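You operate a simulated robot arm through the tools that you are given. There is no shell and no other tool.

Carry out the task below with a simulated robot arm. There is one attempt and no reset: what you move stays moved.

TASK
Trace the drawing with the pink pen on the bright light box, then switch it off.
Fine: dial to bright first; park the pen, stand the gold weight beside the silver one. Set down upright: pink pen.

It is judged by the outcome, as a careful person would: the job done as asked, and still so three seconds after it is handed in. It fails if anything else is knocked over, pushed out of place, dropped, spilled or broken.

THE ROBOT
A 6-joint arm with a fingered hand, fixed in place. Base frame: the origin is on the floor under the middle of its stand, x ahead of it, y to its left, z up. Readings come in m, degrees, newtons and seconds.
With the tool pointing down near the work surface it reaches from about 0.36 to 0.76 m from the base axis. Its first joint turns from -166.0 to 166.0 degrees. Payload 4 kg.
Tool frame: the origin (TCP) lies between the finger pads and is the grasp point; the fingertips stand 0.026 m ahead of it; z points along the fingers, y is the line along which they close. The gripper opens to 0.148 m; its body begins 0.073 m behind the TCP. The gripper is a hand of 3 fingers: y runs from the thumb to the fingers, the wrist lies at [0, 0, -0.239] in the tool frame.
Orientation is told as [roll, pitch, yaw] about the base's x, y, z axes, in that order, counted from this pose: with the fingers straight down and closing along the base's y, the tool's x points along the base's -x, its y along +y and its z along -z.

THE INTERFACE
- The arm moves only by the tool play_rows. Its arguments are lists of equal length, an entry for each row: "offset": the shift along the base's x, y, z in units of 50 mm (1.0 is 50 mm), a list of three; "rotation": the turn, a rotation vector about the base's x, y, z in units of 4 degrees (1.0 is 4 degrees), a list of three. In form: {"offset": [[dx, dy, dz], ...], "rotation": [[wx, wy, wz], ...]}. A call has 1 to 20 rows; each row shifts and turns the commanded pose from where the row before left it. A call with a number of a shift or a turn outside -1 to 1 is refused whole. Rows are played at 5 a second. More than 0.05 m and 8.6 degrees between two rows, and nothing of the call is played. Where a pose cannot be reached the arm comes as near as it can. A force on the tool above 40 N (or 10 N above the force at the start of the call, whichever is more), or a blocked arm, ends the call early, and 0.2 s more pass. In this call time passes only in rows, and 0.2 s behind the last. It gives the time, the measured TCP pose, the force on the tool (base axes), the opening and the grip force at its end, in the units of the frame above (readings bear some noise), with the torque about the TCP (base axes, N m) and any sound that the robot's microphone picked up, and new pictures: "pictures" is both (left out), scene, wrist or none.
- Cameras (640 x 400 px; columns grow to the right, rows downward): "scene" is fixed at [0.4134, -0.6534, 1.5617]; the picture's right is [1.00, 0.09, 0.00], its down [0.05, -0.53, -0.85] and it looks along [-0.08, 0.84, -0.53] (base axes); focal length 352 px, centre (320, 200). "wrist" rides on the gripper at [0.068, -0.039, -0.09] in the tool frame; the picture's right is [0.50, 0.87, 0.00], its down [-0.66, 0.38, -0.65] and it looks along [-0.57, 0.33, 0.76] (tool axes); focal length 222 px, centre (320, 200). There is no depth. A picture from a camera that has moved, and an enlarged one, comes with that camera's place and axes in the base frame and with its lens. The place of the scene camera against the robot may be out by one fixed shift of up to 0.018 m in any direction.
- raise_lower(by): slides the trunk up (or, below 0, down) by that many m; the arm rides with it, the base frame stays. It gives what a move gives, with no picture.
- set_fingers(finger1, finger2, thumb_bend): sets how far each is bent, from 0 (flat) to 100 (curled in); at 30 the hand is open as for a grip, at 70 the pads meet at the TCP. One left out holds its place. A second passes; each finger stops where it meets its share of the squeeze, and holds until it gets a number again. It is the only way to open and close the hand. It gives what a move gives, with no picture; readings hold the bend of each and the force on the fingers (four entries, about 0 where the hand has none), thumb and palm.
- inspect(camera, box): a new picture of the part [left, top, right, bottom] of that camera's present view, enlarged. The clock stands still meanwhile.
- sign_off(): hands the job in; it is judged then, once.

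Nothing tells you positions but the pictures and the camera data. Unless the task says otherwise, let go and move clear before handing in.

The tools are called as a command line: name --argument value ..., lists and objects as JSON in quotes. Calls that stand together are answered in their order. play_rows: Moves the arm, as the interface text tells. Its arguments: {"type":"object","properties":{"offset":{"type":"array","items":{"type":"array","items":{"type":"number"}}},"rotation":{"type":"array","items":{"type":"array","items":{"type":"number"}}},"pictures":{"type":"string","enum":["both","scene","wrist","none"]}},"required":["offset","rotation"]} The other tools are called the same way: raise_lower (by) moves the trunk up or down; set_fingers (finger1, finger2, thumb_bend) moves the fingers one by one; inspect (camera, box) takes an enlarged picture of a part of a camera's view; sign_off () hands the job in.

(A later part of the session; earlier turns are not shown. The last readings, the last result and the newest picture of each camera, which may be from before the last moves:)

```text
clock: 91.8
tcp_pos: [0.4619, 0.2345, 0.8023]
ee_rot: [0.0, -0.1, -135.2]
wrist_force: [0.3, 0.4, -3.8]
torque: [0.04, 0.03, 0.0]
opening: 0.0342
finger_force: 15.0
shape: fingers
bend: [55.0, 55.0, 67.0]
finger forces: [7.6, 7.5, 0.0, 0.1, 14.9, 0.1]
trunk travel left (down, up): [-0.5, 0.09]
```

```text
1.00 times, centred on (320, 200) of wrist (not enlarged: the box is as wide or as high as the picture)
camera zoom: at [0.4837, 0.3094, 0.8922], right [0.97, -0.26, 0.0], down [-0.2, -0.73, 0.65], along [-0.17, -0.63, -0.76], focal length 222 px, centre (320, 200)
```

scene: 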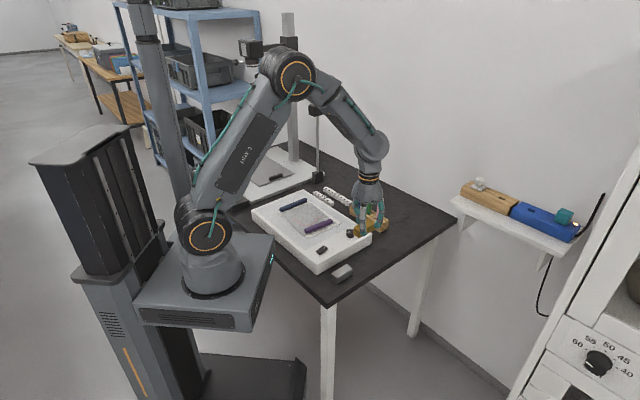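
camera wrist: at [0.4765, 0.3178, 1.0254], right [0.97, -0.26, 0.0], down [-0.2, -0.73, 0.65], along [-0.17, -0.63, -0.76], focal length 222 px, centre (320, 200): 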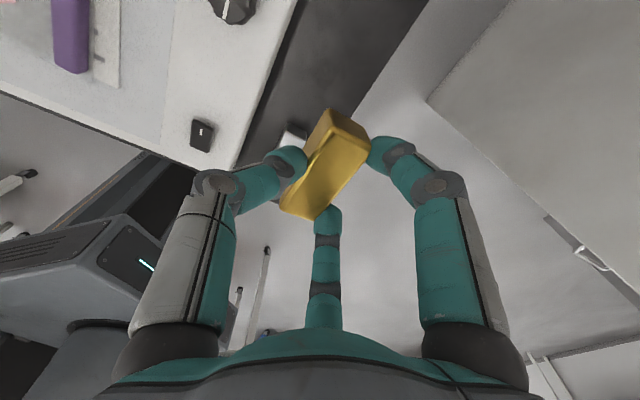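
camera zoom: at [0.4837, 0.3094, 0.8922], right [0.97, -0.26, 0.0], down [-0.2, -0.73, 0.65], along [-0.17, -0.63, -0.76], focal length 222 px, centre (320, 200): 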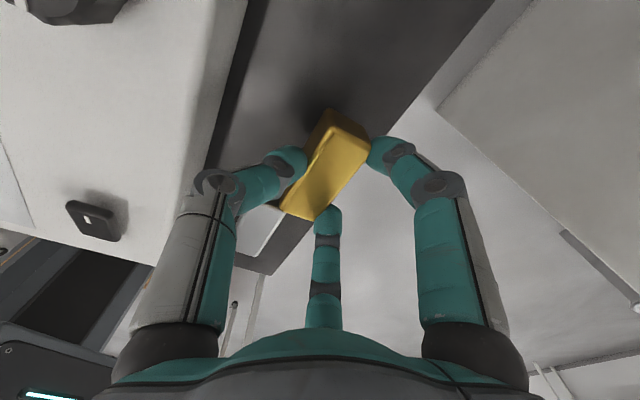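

play_rows --offset '[[0, 0, -0.06], [0, 0, -0.04]]' --rotation '[[0, 0, 0], [0, 0, 0]]' --pictures "none"

inspect --camera "scene" --box '[325, 220, 385, 290]'

```text
clock: 92.4
tcp_pos: [0.4616, 0.2352, 0.7974]
ee_rot: [0.0, 0.0, -135.2]
wrist_force: [0.1, -0.3, -4.0]
torque: [0.01, 0.0, 0.01]
opening: 0.0341
finger_force: 14.7
shape: fingers
bend: [55.0, 55.0, 67.0]
finger forces: [7.6, 7.5, 0.0, 0.1, 14.9, 0.0]
trunk travel left (down, up): [-0.5, 0.09]
```

```text
5.71 times, centred on (355, 255) of scene
camera zoom: at [0.4134, -0.6534, 1.5617], right [1.0, 0.09, 0.0], down [0.05, -0.53, -0.85], along [-0.08, 0.84, -0.53], focal length 2014 px, centre (120, -114)
```

zoom: 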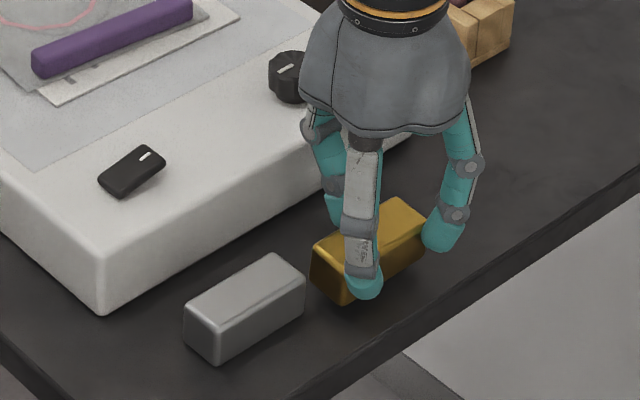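

play_rows --offset '[[0, 0, -0.04], [0, 0, -0.03]]' --rotation '[[0, 0, 0], [0, 0, 0]]' --pictures "none"

```text
clock: 93.0
tcp_pos: [0.4635, 0.2348, 0.7935]
ee_rot: [0.0, -0.1, -135.2]
wrist_force: [-1.1, 0.0, -3.2]
torque: [-0.02, -0.01, 0.0]
opening: 0.0346
finger_force: 14.9
shape: fingers
bend: [55.0, 55.0, 67.0]
finger forces: [7.7, 7.5, 0.0, 0.0, 14.9, 0.1]
trunk travel left (down, up): [-0.5, 0.09]
```

The gold is still hanging (−3.2 N), very near the table. Two more tiny steps.

play_rows --offset '[[0, 0, -0.03], [0, 0, -0.03]]' --rotation '[[0, 0, 0], [0, 0, 0]]' --pictures "none"

inspect --camera "scene" --box '[330, 230, 380, 290]'

```text
clock: 93.6
tcp_pos: [0.4632, 0.2367, 0.7911]
ee_rot: [0.0, 0.0, -135.1]
wrist_force: [0.0, -0.4, -3.5]
torque: [0.01, -0.01, 0.0]
opening: 0.0343
finger_force: 15.0
shape: fingers
bend: [55.0, 55.0, 67.0]
finger forces: [7.6, 7.5, 0.0, 0.0, 14.9, 0.1]
trunk travel left (down, up): [-0.5, 0.09]
```

```text
6.67 times, centred on (355, 260) of scene
camera zoom: at [0.4134, -0.6534, 1.5617], right [1.0, 0.09, 0.0], down [0.05, -0.53, -0.85], along [-0.08, 0.84, -0.53], focal length 2349 px, centre (87, -200)
```

zoom: 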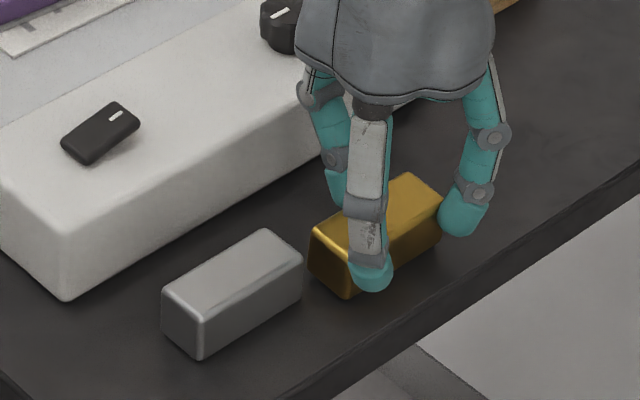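

play_rows --offset '[[0, 0, -0.04], [0, 0, -0.04]]' --rotation '[[0, 0, 0], [0, 0, 0]]' --pictures "none"

```text
clock: 94.2
tcp_pos: [0.4626, 0.2358, 0.7884]
ee_rot: [0.0, 0.1, -135.1]
wrist_force: [-1.0, 3.7, 10.2]
torque: [-0.02, -0.01, -0.02]
opening: 0.0339
finger_force: 17.1
shape: fingers
bend: [55.0, 55.0, 67.0]
finger forces: [7.4, 7.4, 0.0, 0.0, 18.5, 0.0]
trunk travel left (down, up): [-0.5, 0.09]
```

Contact with the table felt. I ease up 1 mm and look before releasing.

play_rows --offset '[[0, 0, 0.02]]' --rotation '[[0, 0, 0]]' --pictures "none"

inspect --camera "scene" --box '[330, 230, 380, 290]'

inspect --camera "wrist" --box '[160, 60, 480, 260]'

```text
clock: 94.6
tcp_pos: [0.462, 0.2357, 0.7874]
ee_rot: [0.0, 0.0, -135.2]
wrist_force: [-0.3, 2.9, 7.7]
torque: [0.0, -0.07, 0.04]
opening: 0.0335
finger_force: 16.7
shape: fingers
bend: [55.0, 55.0, 67.0]
finger forces: [7.4, 7.6, 0.1, 0.0, 18.0, 0.0]
trunk travel left (down, up): [-0.5, 0.09]
```

```text
6.67 times, centred on (355, 260) of scene
camera zoom: at [0.4134, -0.6534, 1.5617], right [1.0, 0.09, 0.0], down [0.05, -0.53, -0.85], along [-0.08, 0.84, -0.53], focal length 2349 px, centre (87, -200)
```

zoom: 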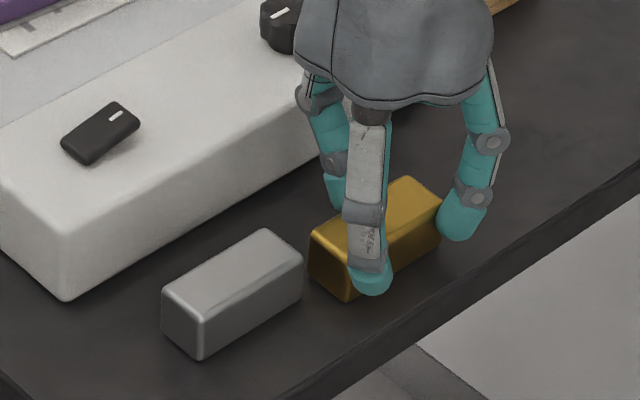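

```text
2.00 times, centred on (320, 160) of wrist
camera zoom: at [0.4833, 0.3097, 0.8784], right [0.97, -0.26, 0.0], down [-0.2, -0.73, 0.65], along [-0.17, -0.63, -0.76], focal length 444 px, centre (320, 280)
```

zoom: 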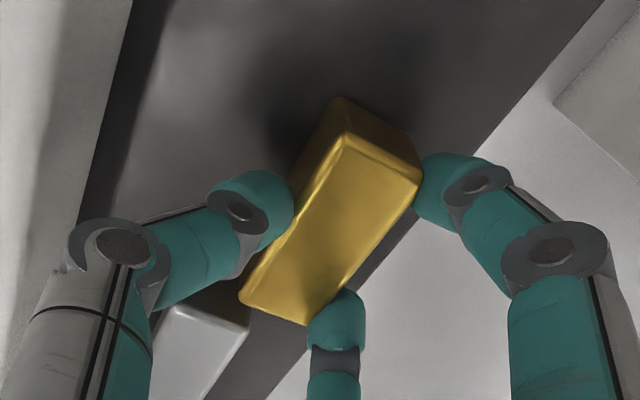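

Gold is on the table, clear of silver. Releasing with small openings (thumb only slightly, to stay off the box).

set_fingers --finger1 48 --finger2 48 --thumb_bend 60

inspect --camera "scene" --box '[330, 230, 380, 290]'

inspect --camera "wrist" --box '[160, 60, 480, 260]'

```text
clock: 95.6
tcp_pos: [0.4628, 0.2345, 0.7878]
ee_rot: [0.0, 0.0, -135.3]
wrist_force: [0.4, 0.1, 0.2]
torque: [-0.03, 0.0, -0.04]
opening: 0.0498
finger_force: 0.0
shape: fingers
bend: [48.0, 48.0, 60.0]
finger forces: [0.0, 0.0, 0.1, 0.0, 0.0, 0.1]
trunk travel left (down, up): [-0.5, 0.09]
```

```text
6.67 times, centred on (355, 260) of scene
camera zoom: at [0.4134, -0.6534, 1.5617], right [1.0, 0.09, 0.0], down [0.05, -0.53, -0.85], along [-0.08, 0.84, -0.53], focal length 2349 px, centre (87, -200)
```

zoom: 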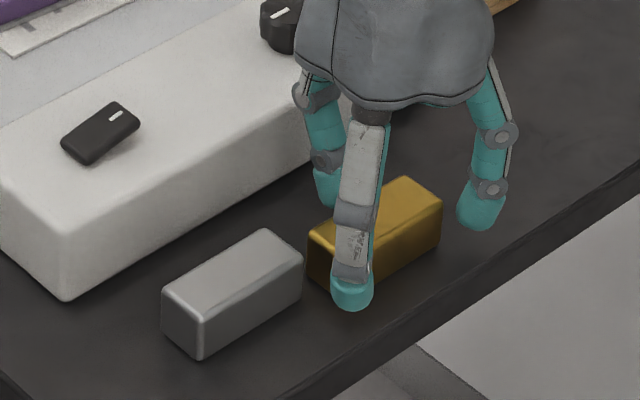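

```text
2.00 times, centred on (320, 160) of wrist
camera zoom: at [0.4835, 0.3094, 0.8782], right [0.97, -0.26, 0.0], down [-0.2, -0.73, 0.65], along [-0.17, -0.63, -0.76], focal length 444 px, centre (320, 280)
```

zoom: 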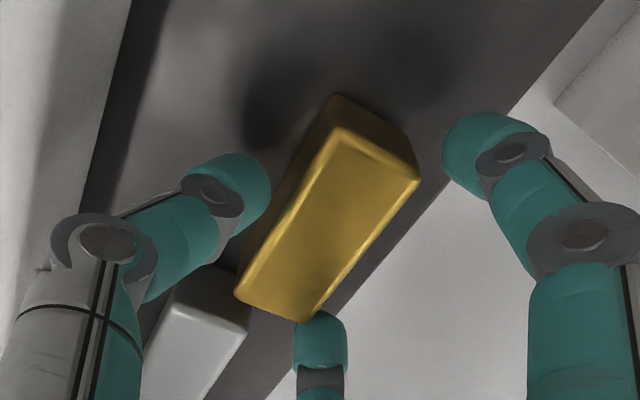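

Released without disturbance. Lifting straight up.

play_rows --offset '[[0, 0, 0.2], [0, 0, 0.5], [0, 0, 0.8], [0, 0, 0.9]]' --rotation '[[0, 0, 0], [0, 0, 0], [0, 0, 0], [0, 0, 0]]' --pictures "both"

inspect --camera "scene" --box '[325, 225, 385, 295]'

inspect --camera "scene" --box '[272, 192, 352, 242]'

```text
clock: 96.6
tcp_pos: [0.4622, 0.2347, 0.9082]
ee_rot: [0.0, 0.0, -135.1]
wrist_force: [-0.1, -0.2, -0.4]
torque: [-0.02, -0.01, 0.02]
opening: 0.0496
finger_force: 0.1
shape: fingers
bend: [48.0, 48.0, 60.0]
finger forces: [0.0, 0.0, 0.0, 0.1, 0.0, 0.0]
trunk travel left (down, up): [-0.5, 0.09]
camera wrist: at [0.4829, 0.3091, 0.9983], right [0.97, -0.26, 0.0], down [-0.2, -0.73, 0.65], along [-0.17, -0.63, -0.76], focal length 222 px, centre (320, 200)
```

scene: 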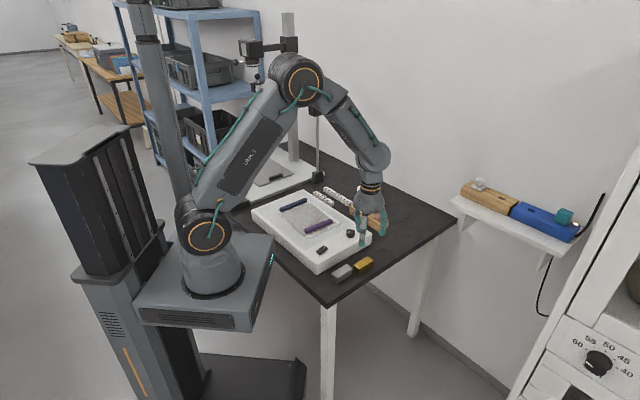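
wrist: 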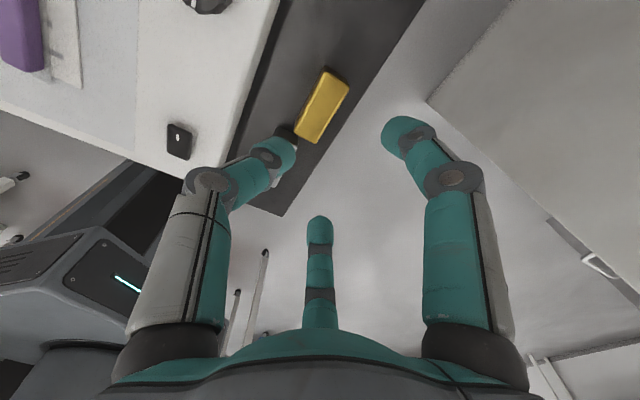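

```text
5.71 times, centred on (355, 260) of scene
camera zoom: at [0.4134, -0.6534, 1.5617], right [1.0, 0.09, 0.0], down [0.05, -0.53, -0.85], along [-0.08, 0.84, -0.53], focal length 2014 px, centre (120, -143)
```

zoom: 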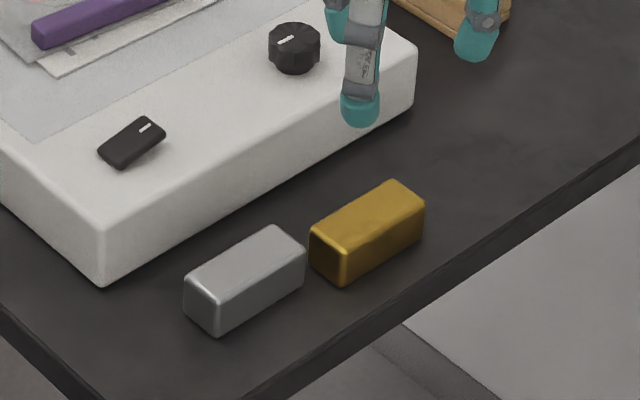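

```text
8.00 times, centred on (312, 217) of scene
camera zoom: at [0.4134, -0.6534, 1.5617], right [1.0, 0.09, 0.0], down [0.05, -0.53, -0.85], along [-0.08, 0.84, -0.53], focal length 2819 px, centre (384, 64)
```

zoom: 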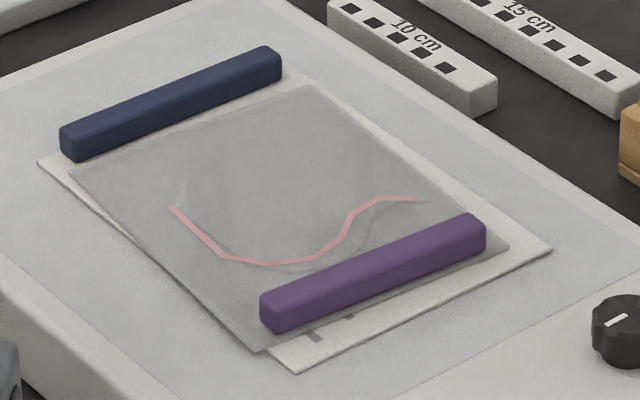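

Gold now stands beside the silver. Next I repair the shifted sheets: with fingers closed, I'll press on the navy bar and drag it (with the drawing sheet) back. Moving above it.

play_rows --offset '[[-0.556, 0.548, 0], [-0.556, 0.548, 0], [-0.556, 0.548, 0], [-0.556, 0.548, 0], [-0.556, 0.548, 0], [-0.556, 0.548, 0], [-0.556, 0.548, 0], [-0.556, 0.548, 0], [-0.556, 0.548, 0], [-0.556, 0.548, 0]]' --rotation '[[0, 0, 0], [0, 0, 0], [0, 0, 0], [0, 0, 0], [0, 0, 0], [0, 0, 0], [0, 0, 0], [0, 0, 0], [0, 0, 0], [0, 0, 0]]' --pictures "none"

set_fingers --finger1 70 --finger2 70 --thumb_bend 70

inspect --camera "wrist" --box '[160, 20, 480, 220]'

inspect --camera "scene" --box '[272, 192, 352, 242]'

```text
clock: 98.8
tcp_pos: [0.1833, 0.5089, 0.9069]
ee_rot: [0.0, 0.0, -135.2]
wrist_force: [-0.6, -0.6, -0.4]
torque: [0.0, -0.01, 0.0]
opening: 0.0499
finger_force: 0.1
shape: fingers
bend: [48.0, 48.0, 60.0]
finger forces: [0.1, 0.0, 0.0, 0.0, 0.0, 0.0]
trunk travel left (down, up): [-0.5, 0.09]
```

```text
clock: 99.8
tcp_pos: [0.1839, 0.5086, 0.9081]
ee_rot: [0.0, 0.0, -135.2]
wrist_force: [-0.6, -0.3, 0.3]
torque: [0.01, 0.02, -0.03]
opening: 0.0002
finger_force: 0.0
shape: fingers
bend: [69.0, 69.0, 70.0]
finger forces: [0.0, 0.1, 0.0, 0.1, 0.0, 0.1]
trunk travel left (down, up): [-0.5, 0.09]
```

```text
2.00 times, centred on (320, 120) of wrist
camera zoom: at [0.2051, 0.5836, 0.9976], right [0.97, -0.26, 0.0], down [-0.2, -0.73, 0.65], along [-0.17, -0.63, -0.76], focal length 444 px, centre (320, 360)
```

zoom: 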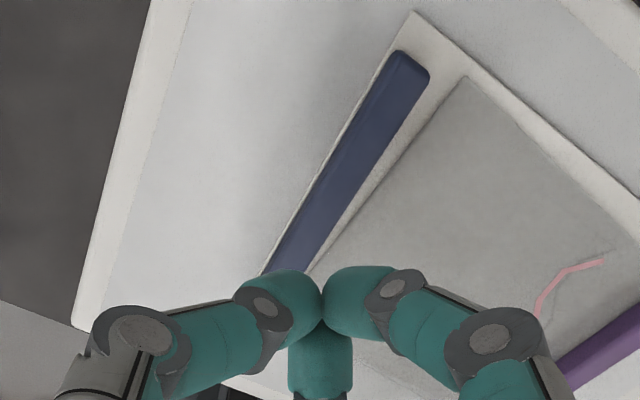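

```text
8.00 times, centred on (312, 217) of scene
camera zoom: at [0.4134, -0.6534, 1.5617], right [1.0, 0.09, 0.0], down [0.05, -0.53, -0.85], along [-0.08, 0.84, -0.53], focal length 2819 px, centre (384, 64)
```

zoom: 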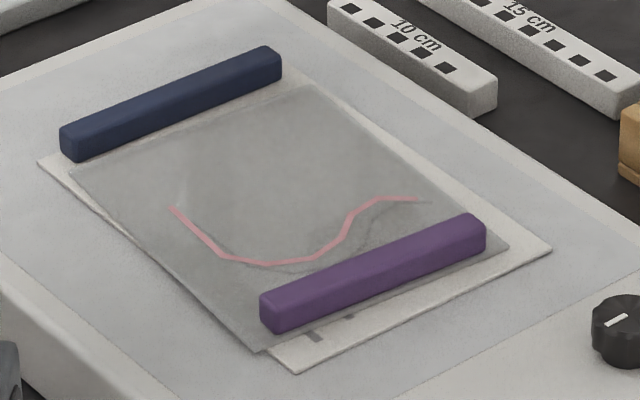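

play_rows --offset '[[0.06, 0.158, -0.4], [0, 0, -0.5], [0, 0, -0.3]]' --rotation '[[0, 0, 0], [0, 0, 0], [0, 0, 0]]' --pictures "none"

inspect --camera "scene" --box '[265, 180, 325, 230]'

inspect --camera "wrist" --box '[200, 80, 440, 240]'

```text
clock: 100.6
tcp_pos: [0.1874, 0.5163, 0.8476]
ee_rot: [0.0, 0.0, -135.2]
wrist_force: [0.1, 1.4, -0.1]
torque: [0.0, -0.02, 0.0]
opening: 0.0
finger_force: 0.1
shape: fingers
bend: [69.0, 69.0, 70.0]
finger forces: [0.0, 0.0, 0.0, 0.1, 0.1, 0.1]
trunk travel left (down, up): [-0.5, 0.09]
```

```text
8.00 times, centred on (295, 205) of scene
camera zoom: at [0.4134, -0.6534, 1.5617], right [1.0, 0.09, 0.0], down [0.05, -0.53, -0.85], along [-0.08, 0.84, -0.53], focal length 2819 px, centre (520, 160)
```

zoom: 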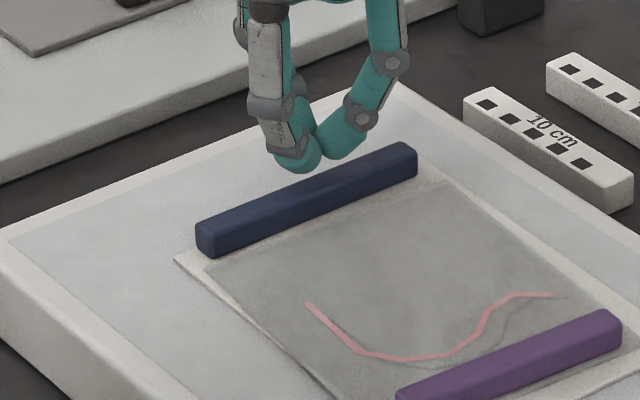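

```text
2.50 times, centred on (320, 160) of wrist
camera zoom: at [0.2083, 0.5916, 0.9381], right [0.97, -0.26, 0.0], down [-0.2, -0.73, 0.65], along [-0.17, -0.63, -0.76], focal length 555 px, centre (320, 300)
```

zoom: 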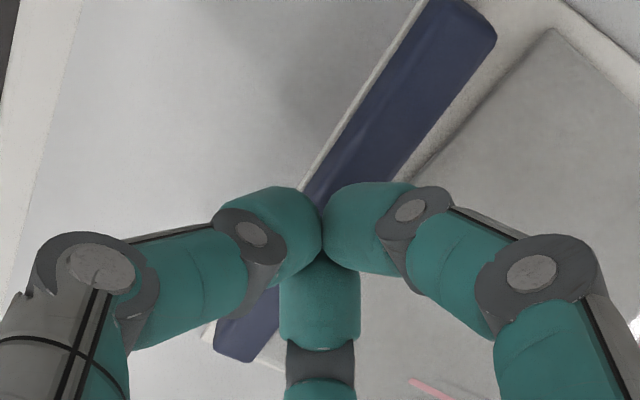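

play_rows --offset '[[-0.04, 0.04, -0.08], [0, 0, -0.06], [0, 0, -0.04]]' --rotation '[[0, 0, 0], [0, 0, 0], [0, 0, 0]]' --pictures "none"

inspect --camera "scene" --box '[265, 180, 325, 230]'

```text
clock: 101.4
tcp_pos: [0.1861, 0.5197, 0.8389]
ee_rot: [-0.1, 0.1, -135.1]
wrist_force: [-0.5, -0.6, -0.7]
torque: [-0.01, 0.0, 0.0]
opening: 0.0
finger_force: 0.1
shape: fingers
bend: [69.0, 69.0, 70.0]
finger forces: [0.1, 0.0, 0.0, 0.0, 0.0, 0.0]
trunk travel left (down, up): [-0.5, 0.09]
```

```text
8.00 times, centred on (295, 205) of scene
camera zoom: at [0.4134, -0.6534, 1.5617], right [1.0, 0.09, 0.0], down [0.05, -0.53, -0.85], along [-0.08, 0.84, -0.53], focal length 2819 px, centre (520, 160)
```

zoom: 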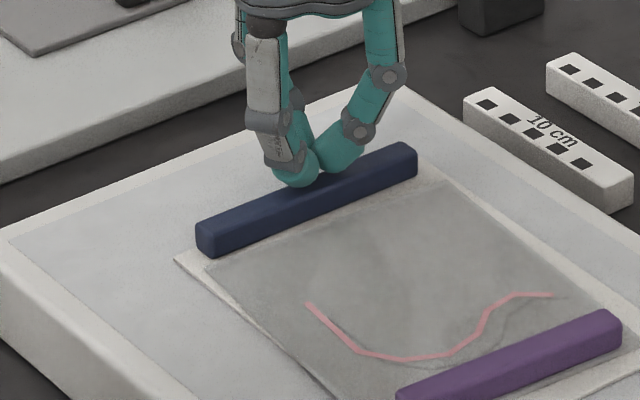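

play_rows --offset '[[0, 0, -0.04], [0, 0, -0.03]]' --rotation '[[0, 0, 0], [0, 0, 0]]' --pictures "none"

```text
clock: 102.0
tcp_pos: [0.1864, 0.5193, 0.8352]
ee_rot: [0.0, 0.1, -135.2]
wrist_force: [1.0, -1.0, 4.9]
torque: [-0.03, -0.07, 0.0]
opening: 0.0
finger_force: 3.6
shape: fingers
bend: [70.0, 70.0, 70.0]
finger forces: [3.7, 2.8, 0.0, 0.1, 0.1, 0.0]
trunk travel left (down, up): [-0.5, 0.09]
```

Both fingertips are on the navy bar (3.7 + 2.8 N). A bit more pressure, then a 4 mm test drag.

play_rows --offset '[[0, 0, -0.035], [-0.055, 0.05, 0], [-0.055, 0.05, 0]]' --rotation '[[0, 0, 0], [0, 0, 0], [0, 0, 0]]' --pictures "none"

inspect --camera "scene" --box '[272, 192, 352, 242]'

```text
clock: 102.8
tcp_pos: [0.1801, 0.5243, 0.8341]
ee_rot: [-0.1, 0.1, -135.2]
wrist_force: [3.5, -4.1, 20.7]
torque: [-0.18, -0.17, 0.01]
opening: 0.0005
finger_force: 13.1
shape: fingers
bend: [71.0, 71.0, 70.0]
finger forces: [13.3, 13.4, 0.1, 0.0, 0.1, 0.1]
trunk travel left (down, up): [-0.5, 0.09]
```

```text
8.00 times, centred on (312, 217) of scene
camera zoom: at [0.4134, -0.6534, 1.5617], right [1.0, 0.09, 0.0], down [0.05, -0.53, -0.85], along [-0.08, 0.84, -0.53], focal length 2819 px, centre (384, 64)
```

zoom: 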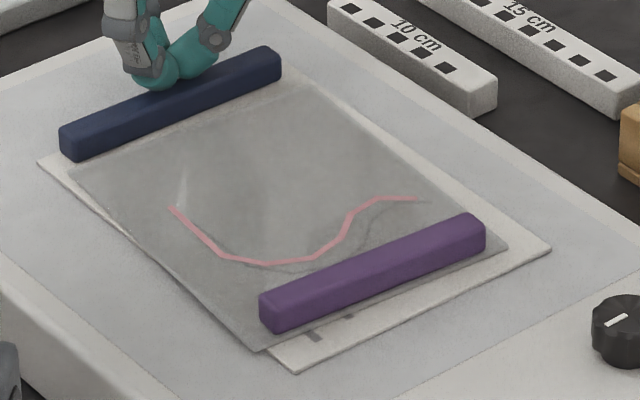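

play_rows --offset '[[-0.055, 0.05, 0], [-0.055, 0.05, 0], [-0.055, 0.05, 0]]' --rotation '[[0, 0, 0], [0, 0, 0], [0, 0, 0]]' --pictures "none"

inspect --camera "scene" --box '[272, 192, 352, 242]'

```text
clock: 103.6
tcp_pos: [0.1712, 0.5318, 0.8326]
ee_rot: [0.0, -0.2, -135.2]
wrist_force: [0.6, -0.4, -0.3]
torque: [0.01, -0.01, 0.0]
opening: 0.0002
finger_force: 0.1
shape: fingers
bend: [70.0, 70.0, 70.0]
finger forces: [0.0, 0.0, 0.0, 0.0, 0.1, 0.1]
trunk travel left (down, up): [-0.5, 0.09]
```

```text
8.00 times, centred on (312, 217) of scene
camera zoom: at [0.4134, -0.6534, 1.5617], right [1.0, 0.09, 0.0], down [0.05, -0.53, -0.85], along [-0.08, 0.84, -0.53], focal length 2819 px, centre (384, 64)
```

zoom: 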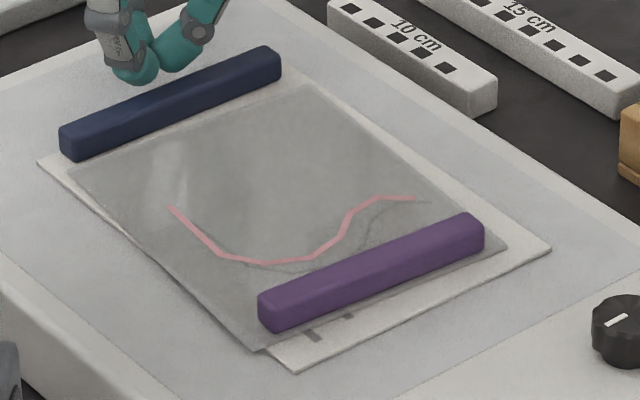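

Friction alone just slips, so pressing on top won't carry it. I'll instead push the navy bar's inner top edge obliquely outward (down and sideways) so the bar and sheet go back together. Repositioning on its inner side.

play_rows --offset '[[0, 0, 0.4], [0, 0, 0.4], [0.28, -0.5, 0], [0.284, -0.5, 0], [0, 0, -0.4], [0, 0, -0.3]]' --rotation '[[0, 0, 0], [0, 0, 0], [0, 0, 0], [0, 0, 0], [0, 0, 0], [0, 0, 0]]' --pictures "none"

inspect --camera "wrist" --box '[200, 80, 440, 240]'

inspect --camera "scene" --box '[265, 180, 325, 230]'

```text
clock: 105.0
tcp_pos: [0.1989, 0.4821, 0.8394]
ee_rot: [0.0, 0.0, -135.1]
wrist_force: [0.4, 0.1, -0.2]
torque: [-0.01, -0.03, 0.01]
opening: 0.0007
finger_force: 0.1
shape: fingers
bend: [70.0, 70.0, 70.0]
finger forces: [0.1, 0.0, 0.0, 0.0, 0.1, 0.0]
trunk travel left (down, up): [-0.5, 0.09]
```

```text
2.50 times, centred on (320, 160) of wrist
camera zoom: at [0.2204, 0.556, 0.9282], right [0.97, -0.26, 0.0], down [-0.2, -0.73, 0.65], along [-0.17, -0.63, -0.76], focal length 555 px, centre (320, 300)
```

zoom: 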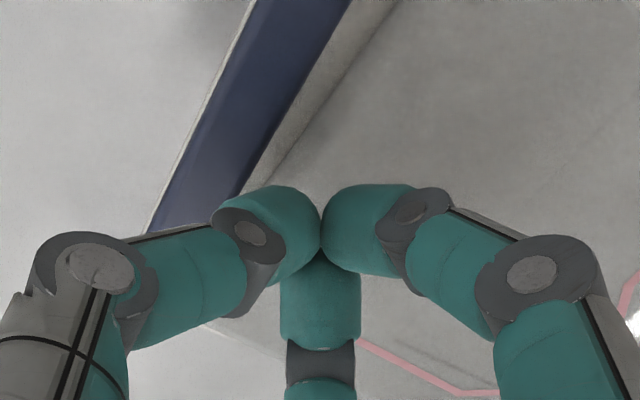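

```text
8.00 times, centred on (295, 205) of scene
camera zoom: at [0.4134, -0.6534, 1.5617], right [1.0, 0.09, 0.0], down [0.05, -0.53, -0.85], along [-0.08, 0.84, -0.53], focal length 2819 px, centre (520, 160)
```

zoom: 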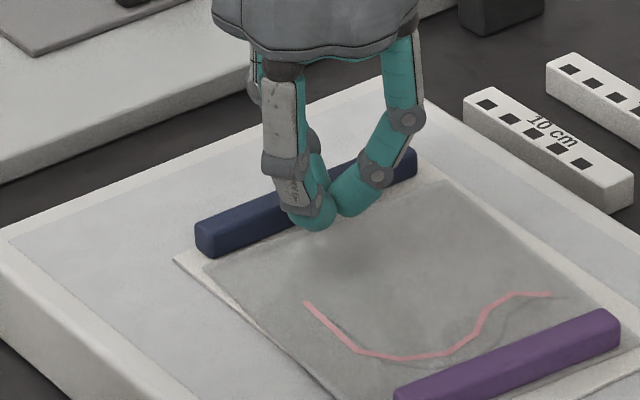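

play_rows --offset '[[0, 0, -0.08], [0, 0, -0.06]]' --rotation '[[0, 0, 0], [0, 0, 0]]' --pictures "none"

inspect --camera "wrist" --box '[240, 100, 360, 200]'

```text
clock: 105.6
tcp_pos: [0.2004, 0.481, 0.8315]
ee_rot: [-0.1, 0.0, -135.3]
wrist_force: [0.7, -0.5, -0.3]
torque: [0.01, 0.0, -0.01]
opening: 0.0003
finger_force: 0.0
shape: fingers
bend: [70.0, 70.0, 70.0]
finger forces: [0.0, 0.0, 0.1, 0.1, 0.1, 0.0]
trunk travel left (down, up): [-0.5, 0.09]
```

```text
4.00 times, centred on (300, 150) of wrist
camera zoom: at [0.2206, 0.5558, 0.9216], right [0.97, -0.26, 0.0], down [-0.2, -0.73, 0.65], along [-0.17, -0.63, -0.76], focal length 888 px, centre (400, 400)
```

zoom: 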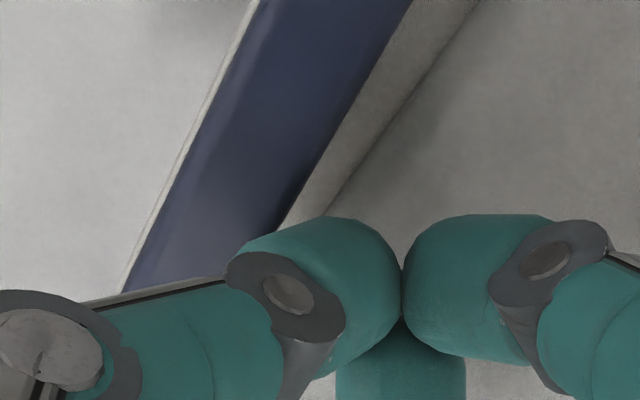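

The thumb's own link slopes over the navy bar, so pushing with it would be wrong. I'll rotate so that a finger coming from the inner side (finger2) does the pushing, the other two open wide outside the bar's ends.

play_rows --offset '[[0, 0, 0.5], [0, 0, 0.5], [-0.03, 0.03, 0], [-0.03, 0.03, 0], [-0.03, 0.03, 0], [-0.03, 0.03, 0], [-0.03, 0.03, 0], [-0.03, 0.03, 0], [-0.03, 0.03, 0], [-0.03, 0.03, 0], [-0.03, 0.03, 0], [-0.03, 0.03, 0], [-0.03, 0.03, 0], [-0.03, 0.03, 0], [0, 0, 0], [0, 0, 0], [0, 0, 0]]' --rotation '[[0, 0, 0], [0, 0, 0], [0, 0, 1], [0, 0, 1], [0, 0, 1], [0, 0, 1], [0, 0, 1], [0, 0, 1], [0, 0, 1], [0, 0, 1], [0, 0, 1], [0, 0, 1], [0, 0, 1], [0, 0, 1], [0, 0, 1], [0, 0, 1], [0, 0, 1]]' --pictures "none"

set_fingers --finger1 25 --finger2 68 --thumb_bend 25

inspect --camera "wrist" --box '[0, 0, 640, 400]'

inspect --camera "scene" --box '[255, 170, 345, 240]'

```text
clock: 109.2
tcp_pos: [0.1807, 0.5002, 0.8825]
ee_rot: [0.0, 0.0, -75.1]
wrist_force: [0.4, -0.5, 0.7]
torque: [0.0, -0.03, 0.03]
opening: 0.0003
finger_force: 0.1
shape: fingers
bend: [70.0, 70.0, 70.0]
finger forces: [0.1, 0.1, 0.0, 0.0, 0.0, 0.1]
trunk travel left (down, up): [-0.5, 0.09]
```

```text
clock: 110.2
tcp_pos: [0.1823, 0.4999, 0.8814]
ee_rot: [0.0, 0.0, -75.1]
wrist_force: [-0.5, 0.2, 0.2]
torque: [0.03, 0.0, 0.04]
opening: 0.1369
finger_force: 0.0
shape: fingers
bend: [25.0, 68.0, 25.0]
finger forces: [0.0, 0.0, 0.0, 0.0, 0.0, 0.1]
trunk travel left (down, up): [-0.5, 0.09]
```

```text
1.00 times, centred on (320, 200) of wrist (not enlarged: the box is as wide or as high as the picture)
camera zoom: at [0.1273, 0.5544, 0.9716], right [0.71, 0.71, 0.0], down [0.53, -0.54, 0.65], along [0.46, -0.46, -0.76], focal length 222 px, centre (320, 200)
```

zoom: 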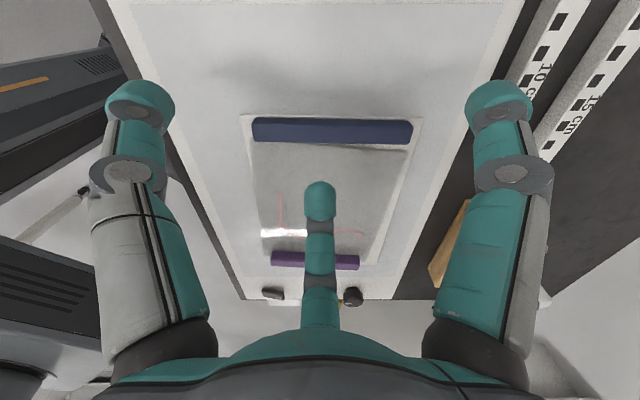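

```text
5.71 times, centred on (300, 205) of scene
camera zoom: at [0.4134, -0.6534, 1.5617], right [1.0, 0.09, 0.0], down [0.05, -0.53, -0.85], along [-0.08, 0.84, -0.53], focal length 2014 px, centre (434, 171)
```

zoom: 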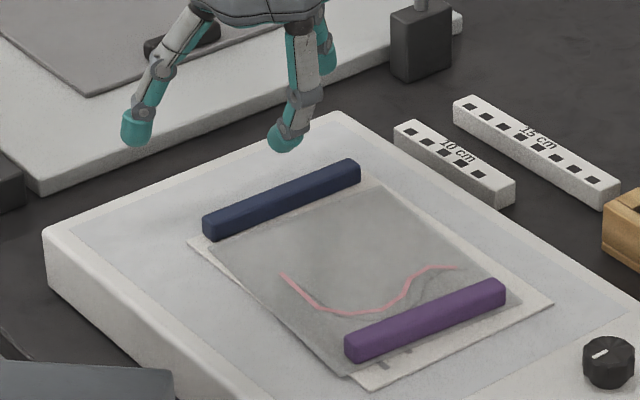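

The inner-side finger is set up. Lowering it to just inside the navy bar's inner edge.

play_rows --offset '[[0, 0, -0.5], [0, 0, -0.3], [0, 0, -0.16]]' --rotation '[[0, 0, 0], [0, 0, 0], [0, 0, 0]]' --pictures "none"

inspect --camera "wrist" --box '[240, 80, 400, 220]'

inspect --camera "scene" --box '[265, 180, 325, 230]'

```text
clock: 111.0
tcp_pos: [0.1832, 0.4995, 0.8328]
ee_rot: [0.0, 0.0, -75.2]
wrist_force: [0.0, 0.4, 0.0]
torque: [0.0, -0.02, -0.02]
opening: 0.1368
finger_force: 0.1
shape: fingers
bend: [25.0, 68.0, 25.0]
finger forces: [0.0, 0.1, 0.0, 0.0, 0.1, 0.1]
trunk travel left (down, up): [-0.5, 0.09]
```

```text
2.86 times, centred on (320, 150) of wrist
camera zoom: at [0.1273, 0.5541, 0.9233], right [0.71, 0.71, 0.0], down [0.53, -0.54, 0.65], along [0.46, -0.46, -0.76], focal length 635 px, centre (320, 343)
```

zoom: 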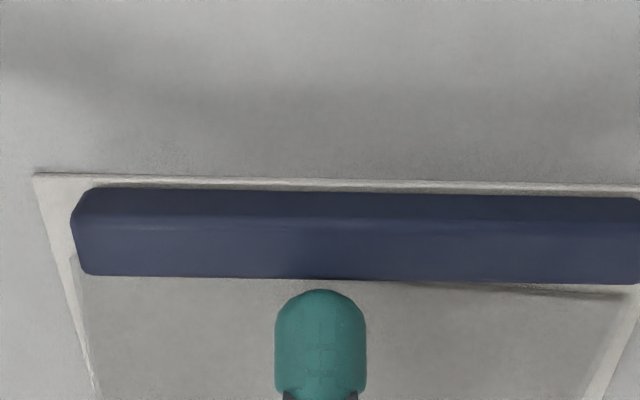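

```text
8.00 times, centred on (295, 205) of scene
camera zoom: at [0.4134, -0.6534, 1.5617], right [1.0, 0.09, 0.0], down [0.05, -0.53, -0.85], along [-0.08, 0.84, -0.53], focal length 2819 px, centre (520, 160)
```

zoom: 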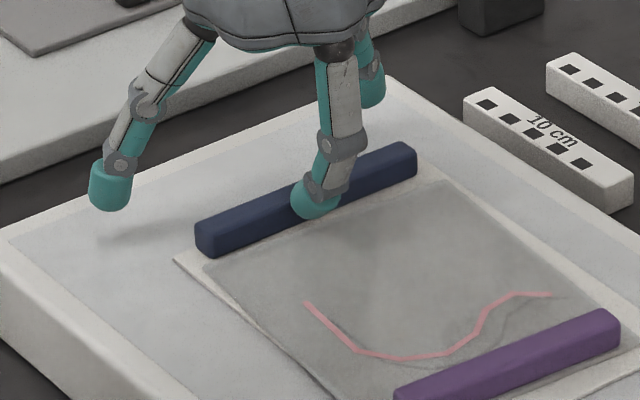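

play_rows --offset '[[-0.05, 0.05, 0], [-0.05, 0.05, 0]]' --rotation '[[0, 0, 0], [0, 0, 0]]' --pictures "none"

inspect --camera "wrist" --box '[240, 80, 400, 220]'

```text
clock: 111.6
tcp_pos: [0.1767, 0.505, 0.8332]
ee_rot: [-0.1, 0.0, -75.3]
wrist_force: [0.8, 0.4, 0.5]
torque: [-0.01, -0.02, 0.0]
opening: 0.1368
finger_force: 0.9
shape: fingers
bend: [25.0, 68.0, 25.0]
finger forces: [0.0, 0.8, 0.0, 0.1, 0.0, 0.0]
trunk travel left (down, up): [-0.5, 0.09]
```

```text
2.86 times, centred on (320, 150) of wrist
camera zoom: at [0.1224, 0.559, 0.9234], right [0.71, 0.7, 0.0], down [0.53, -0.54, 0.65], along [0.46, -0.46, -0.76], focal length 635 px, centre (320, 343)
```

zoom: 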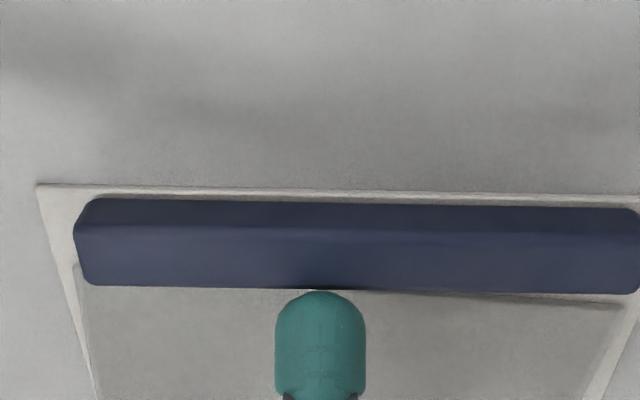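

It's moving with very little force (0.8 N), and the sheet edge moves along with the bar. Continuing.

play_rows --offset '[[-0.05, 0.05, 0], [-0.05, 0.05, 0]]' --rotation '[[0, 0, 0], [0, 0, 0]]' --pictures "none"

inspect --camera "wrist" --box '[240, 80, 400, 220]'

inspect --camera "scene" --box '[272, 192, 352, 242]'

```text
clock: 112.2
tcp_pos: [0.1713, 0.5101, 0.833]
ee_rot: [0.0, 0.0, -75.3]
wrist_force: [1.5, -1.2, 0.1]
torque: [-0.04, -0.02, -0.04]
opening: 0.1366
finger_force: 0.2
shape: fingers
bend: [25.0, 68.0, 25.0]
finger forces: [0.0, 0.6, 0.1, 0.0, 0.1, 0.0]
trunk travel left (down, up): [-0.5, 0.09]
```

```text
2.86 times, centred on (320, 150) of wrist
camera zoom: at [0.1171, 0.5643, 0.9236], right [0.71, 0.71, 0.0], down [0.53, -0.54, 0.65], along [0.46, -0.46, -0.76], focal length 635 px, centre (320, 343)
```

zoom: 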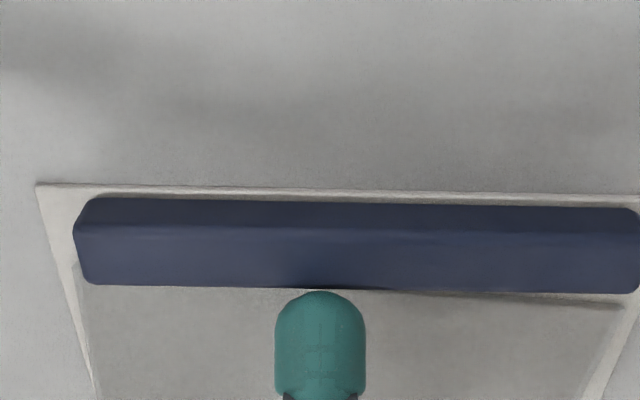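

```text
8.00 times, centred on (312, 217) of scene
camera zoom: at [0.4134, -0.6534, 1.5617], right [1.0, 0.09, 0.0], down [0.05, -0.53, -0.85], along [-0.08, 0.84, -0.53], focal length 2819 px, centre (384, 64)
```

zoom: 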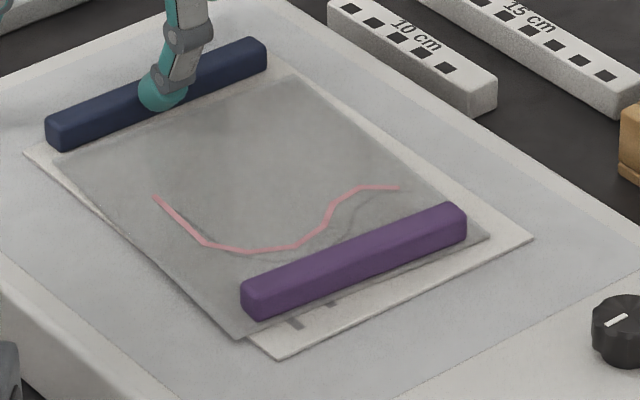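

Excellent — the whole stack (navy bar, both sheets, purple bar) is sliding back together. About 4 mm more along the same direction brings everything close to its original place.

play_rows --offset '[[-0.03, 0.035, 0], [-0.03, 0.035, 0]]' --rotation '[[0, 0, 0], [0, 0, 0]]' --pictures "none"

inspect --camera "scene" --box '[272, 192, 352, 242]'

```text
clock: 112.8
tcp_pos: [0.169, 0.514, 0.8332]
ee_rot: [-0.1, 0.0, -75.1]
wrist_force: [0.8, -1.0, -0.3]
torque: [-0.01, -0.01, 0.0]
opening: 0.1365
finger_force: 0.2
shape: fingers
bend: [25.0, 68.0, 25.0]
finger forces: [0.0, 0.5, 0.0, 0.1, 0.0, 0.0]
trunk travel left (down, up): [-0.5, 0.09]
```

```text
8.00 times, centred on (312, 217) of scene
camera zoom: at [0.4134, -0.6534, 1.5617], right [1.0, 0.09, 0.0], down [0.05, -0.53, -0.85], along [-0.08, 0.84, -0.53], focal length 2819 px, centre (384, 64)
```

zoom: 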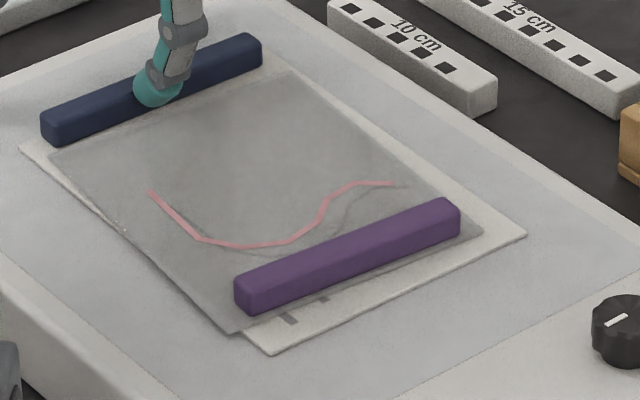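

The bars and sheets are now back within about 3–7 mm; remaining: tracing sheet + purple bar ~6 mm too far −x, drawing sheet ~7 mm too far +x. I'll try a gentle nudge of the purple bar outward (away from navy). First lift off and turn.

play_rows --offset '[[0.06, -0.06, 0], [0, 0, 0.6], [0.1, -0.17, 0.6], [0.1, -0.17, 0], [0.1, -0.17, 0], [0.1, -0.17, 0], [0.1, -0.17, 0], [0.1, -0.17, 0], [0.1, -0.17, 0], [0.1, -0.17, 0], [0.1, -0.17, 0], [0.1, -0.17, 0], [0.1, -0.17, 0], [0.1, -0.17, 0], [0, 0, 0], [0, 0, 0], [0, 0, 0]]' --rotation '[[0, 0, 0], [0, 0, 0], [0, 0, -1], [0, 0, -1], [0, 0, -1], [0, 0, -1], [0, 0, -1], [0, 0, -1], [0, 0, -1], [0, 0, -1], [0, 0, -1], [0, 0, -1], [0, 0, -1], [0, 0, -1], [0, 0, -1], [0, 0, -1], [0, 0, -1]]' --pictures "none"

set_fingers --finger1 15 --finger2 15 --thumb_bend 68

inspect --camera "wrist" --box '[0, 0, 640, 400]'

inspect --camera "scene" --box '[255, 180, 355, 250]'

```text
clock: 116.4
tcp_pos: [0.2314, 0.408, 0.8925]
ee_rot: [0.1, 0.1, -135.2]
wrist_force: [0.1, 0.5, 0.3]
torque: [-0.02, -0.01, -0.03]
opening: 0.1367
finger_force: 0.1
shape: fingers
bend: [25.0, 68.0, 25.0]
finger forces: [0.1, 0.0, 0.0, 0.1, 0.1, 0.0]
trunk travel left (down, up): [-0.5, 0.09]
```

```text
clock: 117.4
tcp_pos: [0.2324, 0.4077, 0.8928]
ee_rot: [0.0, 0.0, -135.2]
wrist_force: [0.2, 0.6, 1.1]
torque: [0.0, 0.02, -0.03]
opening: 0.0906
finger_force: 0.1
shape: fingers
bend: [15.0, 15.0, 68.0]
finger forces: [0.1, 0.1, 0.2, 0.0, 0.0, 0.0]
trunk travel left (down, up): [-0.5, 0.09]
```

```text
1.00 times, centred on (320, 200) of wrist (not enlarged: the box is as wide or as high as the picture)
camera zoom: at [0.2527, 0.4828, 0.9834], right [0.97, -0.26, 0.0], down [-0.2, -0.73, 0.65], along [-0.17, -0.63, -0.76], focal length 222 px, centre (320, 200)
```

zoom: 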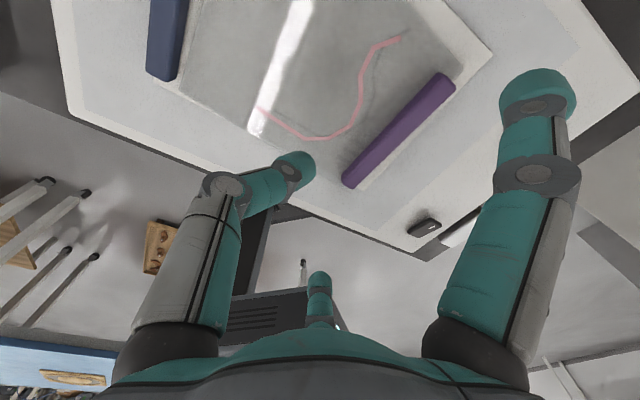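

```text
5.71 times, centred on (305, 215) of scene
camera zoom: at [0.4134, -0.6534, 1.5617], right [1.0, 0.09, 0.0], down [0.05, -0.53, -0.85], along [-0.08, 0.84, -0.53], focal length 2014 px, centre (406, 114)
```

zoom: 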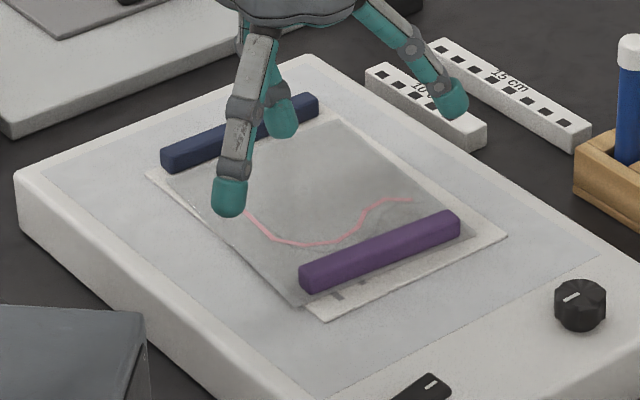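

play_rows --offset '[[0.34, -0.07, 0], [0.34, -0.07, 0], [0.34, -0.06, 0], [0, 0, -0.5], [0, 0, -0.4], [0, 0, -0.3]]' --rotation '[[0, 0, 0], [0, 0, 0], [0, 0, 0], [0, 0, 0], [0, 0, 0], [0, 0, 0]]' --pictures "none"

inspect --camera "wrist" --box '[200, 60, 440, 240]'

inspect --camera "scene" --box '[280, 190, 360, 250]'

```text
clock: 118.8
tcp_pos: [0.2837, 0.3973, 0.8328]
ee_rot: [0.0, 0.0, -135.1]
wrist_force: [-0.4, 0.5, 0.4]
torque: [0.03, -0.03, -0.02]
opening: 0.0907
finger_force: 0.0
shape: fingers
bend: [15.0, 15.0, 68.0]
finger forces: [0.0, 0.0, 0.0, 0.0, 0.0, 0.0]
trunk travel left (down, up): [-0.5, 0.09]
```

```text
2.22 times, centred on (320, 150) of wrist
camera zoom: at [0.3039, 0.4721, 0.9236], right [0.97, -0.26, 0.0], down [-0.2, -0.73, 0.65], along [-0.17, -0.63, -0.76], focal length 494 px, centre (320, 311)
```

zoom: 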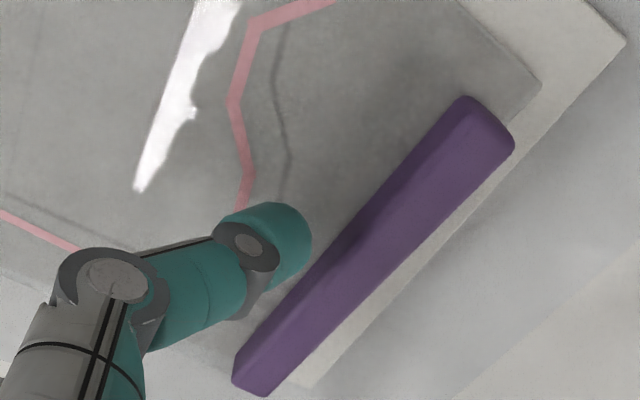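

```text
6.67 times, centred on (320, 220) of scene
camera zoom: at [0.4134, -0.6534, 1.5617], right [1.0, 0.09, 0.0], down [0.05, -0.53, -0.85], along [-0.08, 0.84, -0.53], focal length 2349 px, centre (320, 67)
```

zoom: 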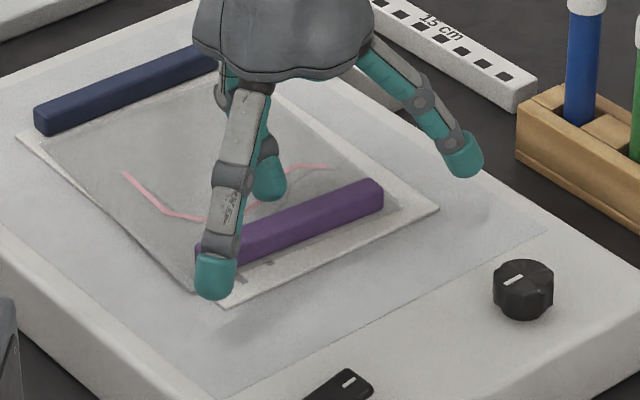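

play_rows --offset '[[0.042, -0.042, 0], [0.042, -0.042, 0], [0.042, -0.042, 0]]' --rotation '[[0, 0, 0], [0, 0, 0], [0, 0, 0]]' --pictures "none"

inspect --camera "wrist" --box '[200, 60, 440, 240]'

inspect --camera "scene" --box '[272, 192, 352, 242]'

```text
clock: 119.6
tcp_pos: [0.2897, 0.3927, 0.834]
ee_rot: [0.1, 0.0, -135.2]
wrist_force: [-0.5, 0.7, 0.2]
torque: [0.02, 0.01, 0.01]
opening: 0.0907
finger_force: 0.0
shape: fingers
bend: [15.0, 15.0, 68.0]
finger forces: [0.0, 0.1, 0.2, 0.0, 0.0, 0.1]
trunk travel left (down, up): [-0.5, 0.09]
```

```text
2.22 times, centred on (320, 150) of wrist
camera zoom: at [0.3101, 0.4661, 0.9235], right [0.97, -0.26, 0.0], down [-0.2, -0.73, 0.65], along [-0.17, -0.63, -0.76], focal length 494 px, centre (320, 311)
```

zoom: 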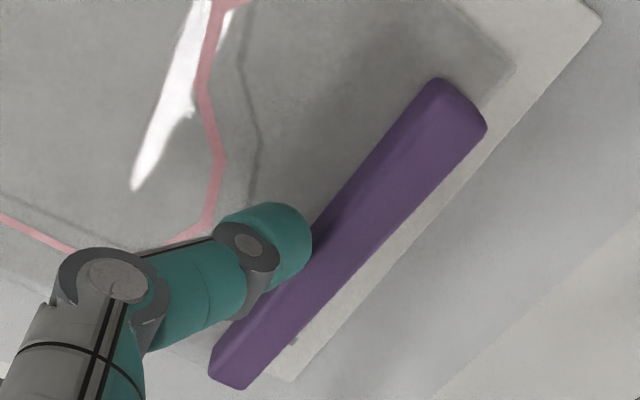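

```text
8.00 times, centred on (312, 217) of scene
camera zoom: at [0.4134, -0.6534, 1.5617], right [1.0, 0.09, 0.0], down [0.05, -0.53, -0.85], along [-0.08, 0.84, -0.53], focal length 2819 px, centre (384, 64)
```

zoom: 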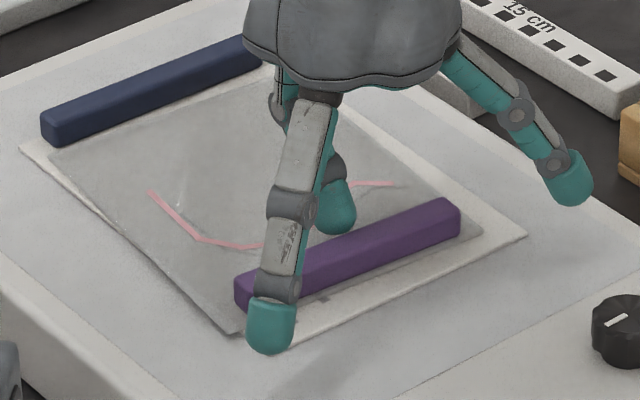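

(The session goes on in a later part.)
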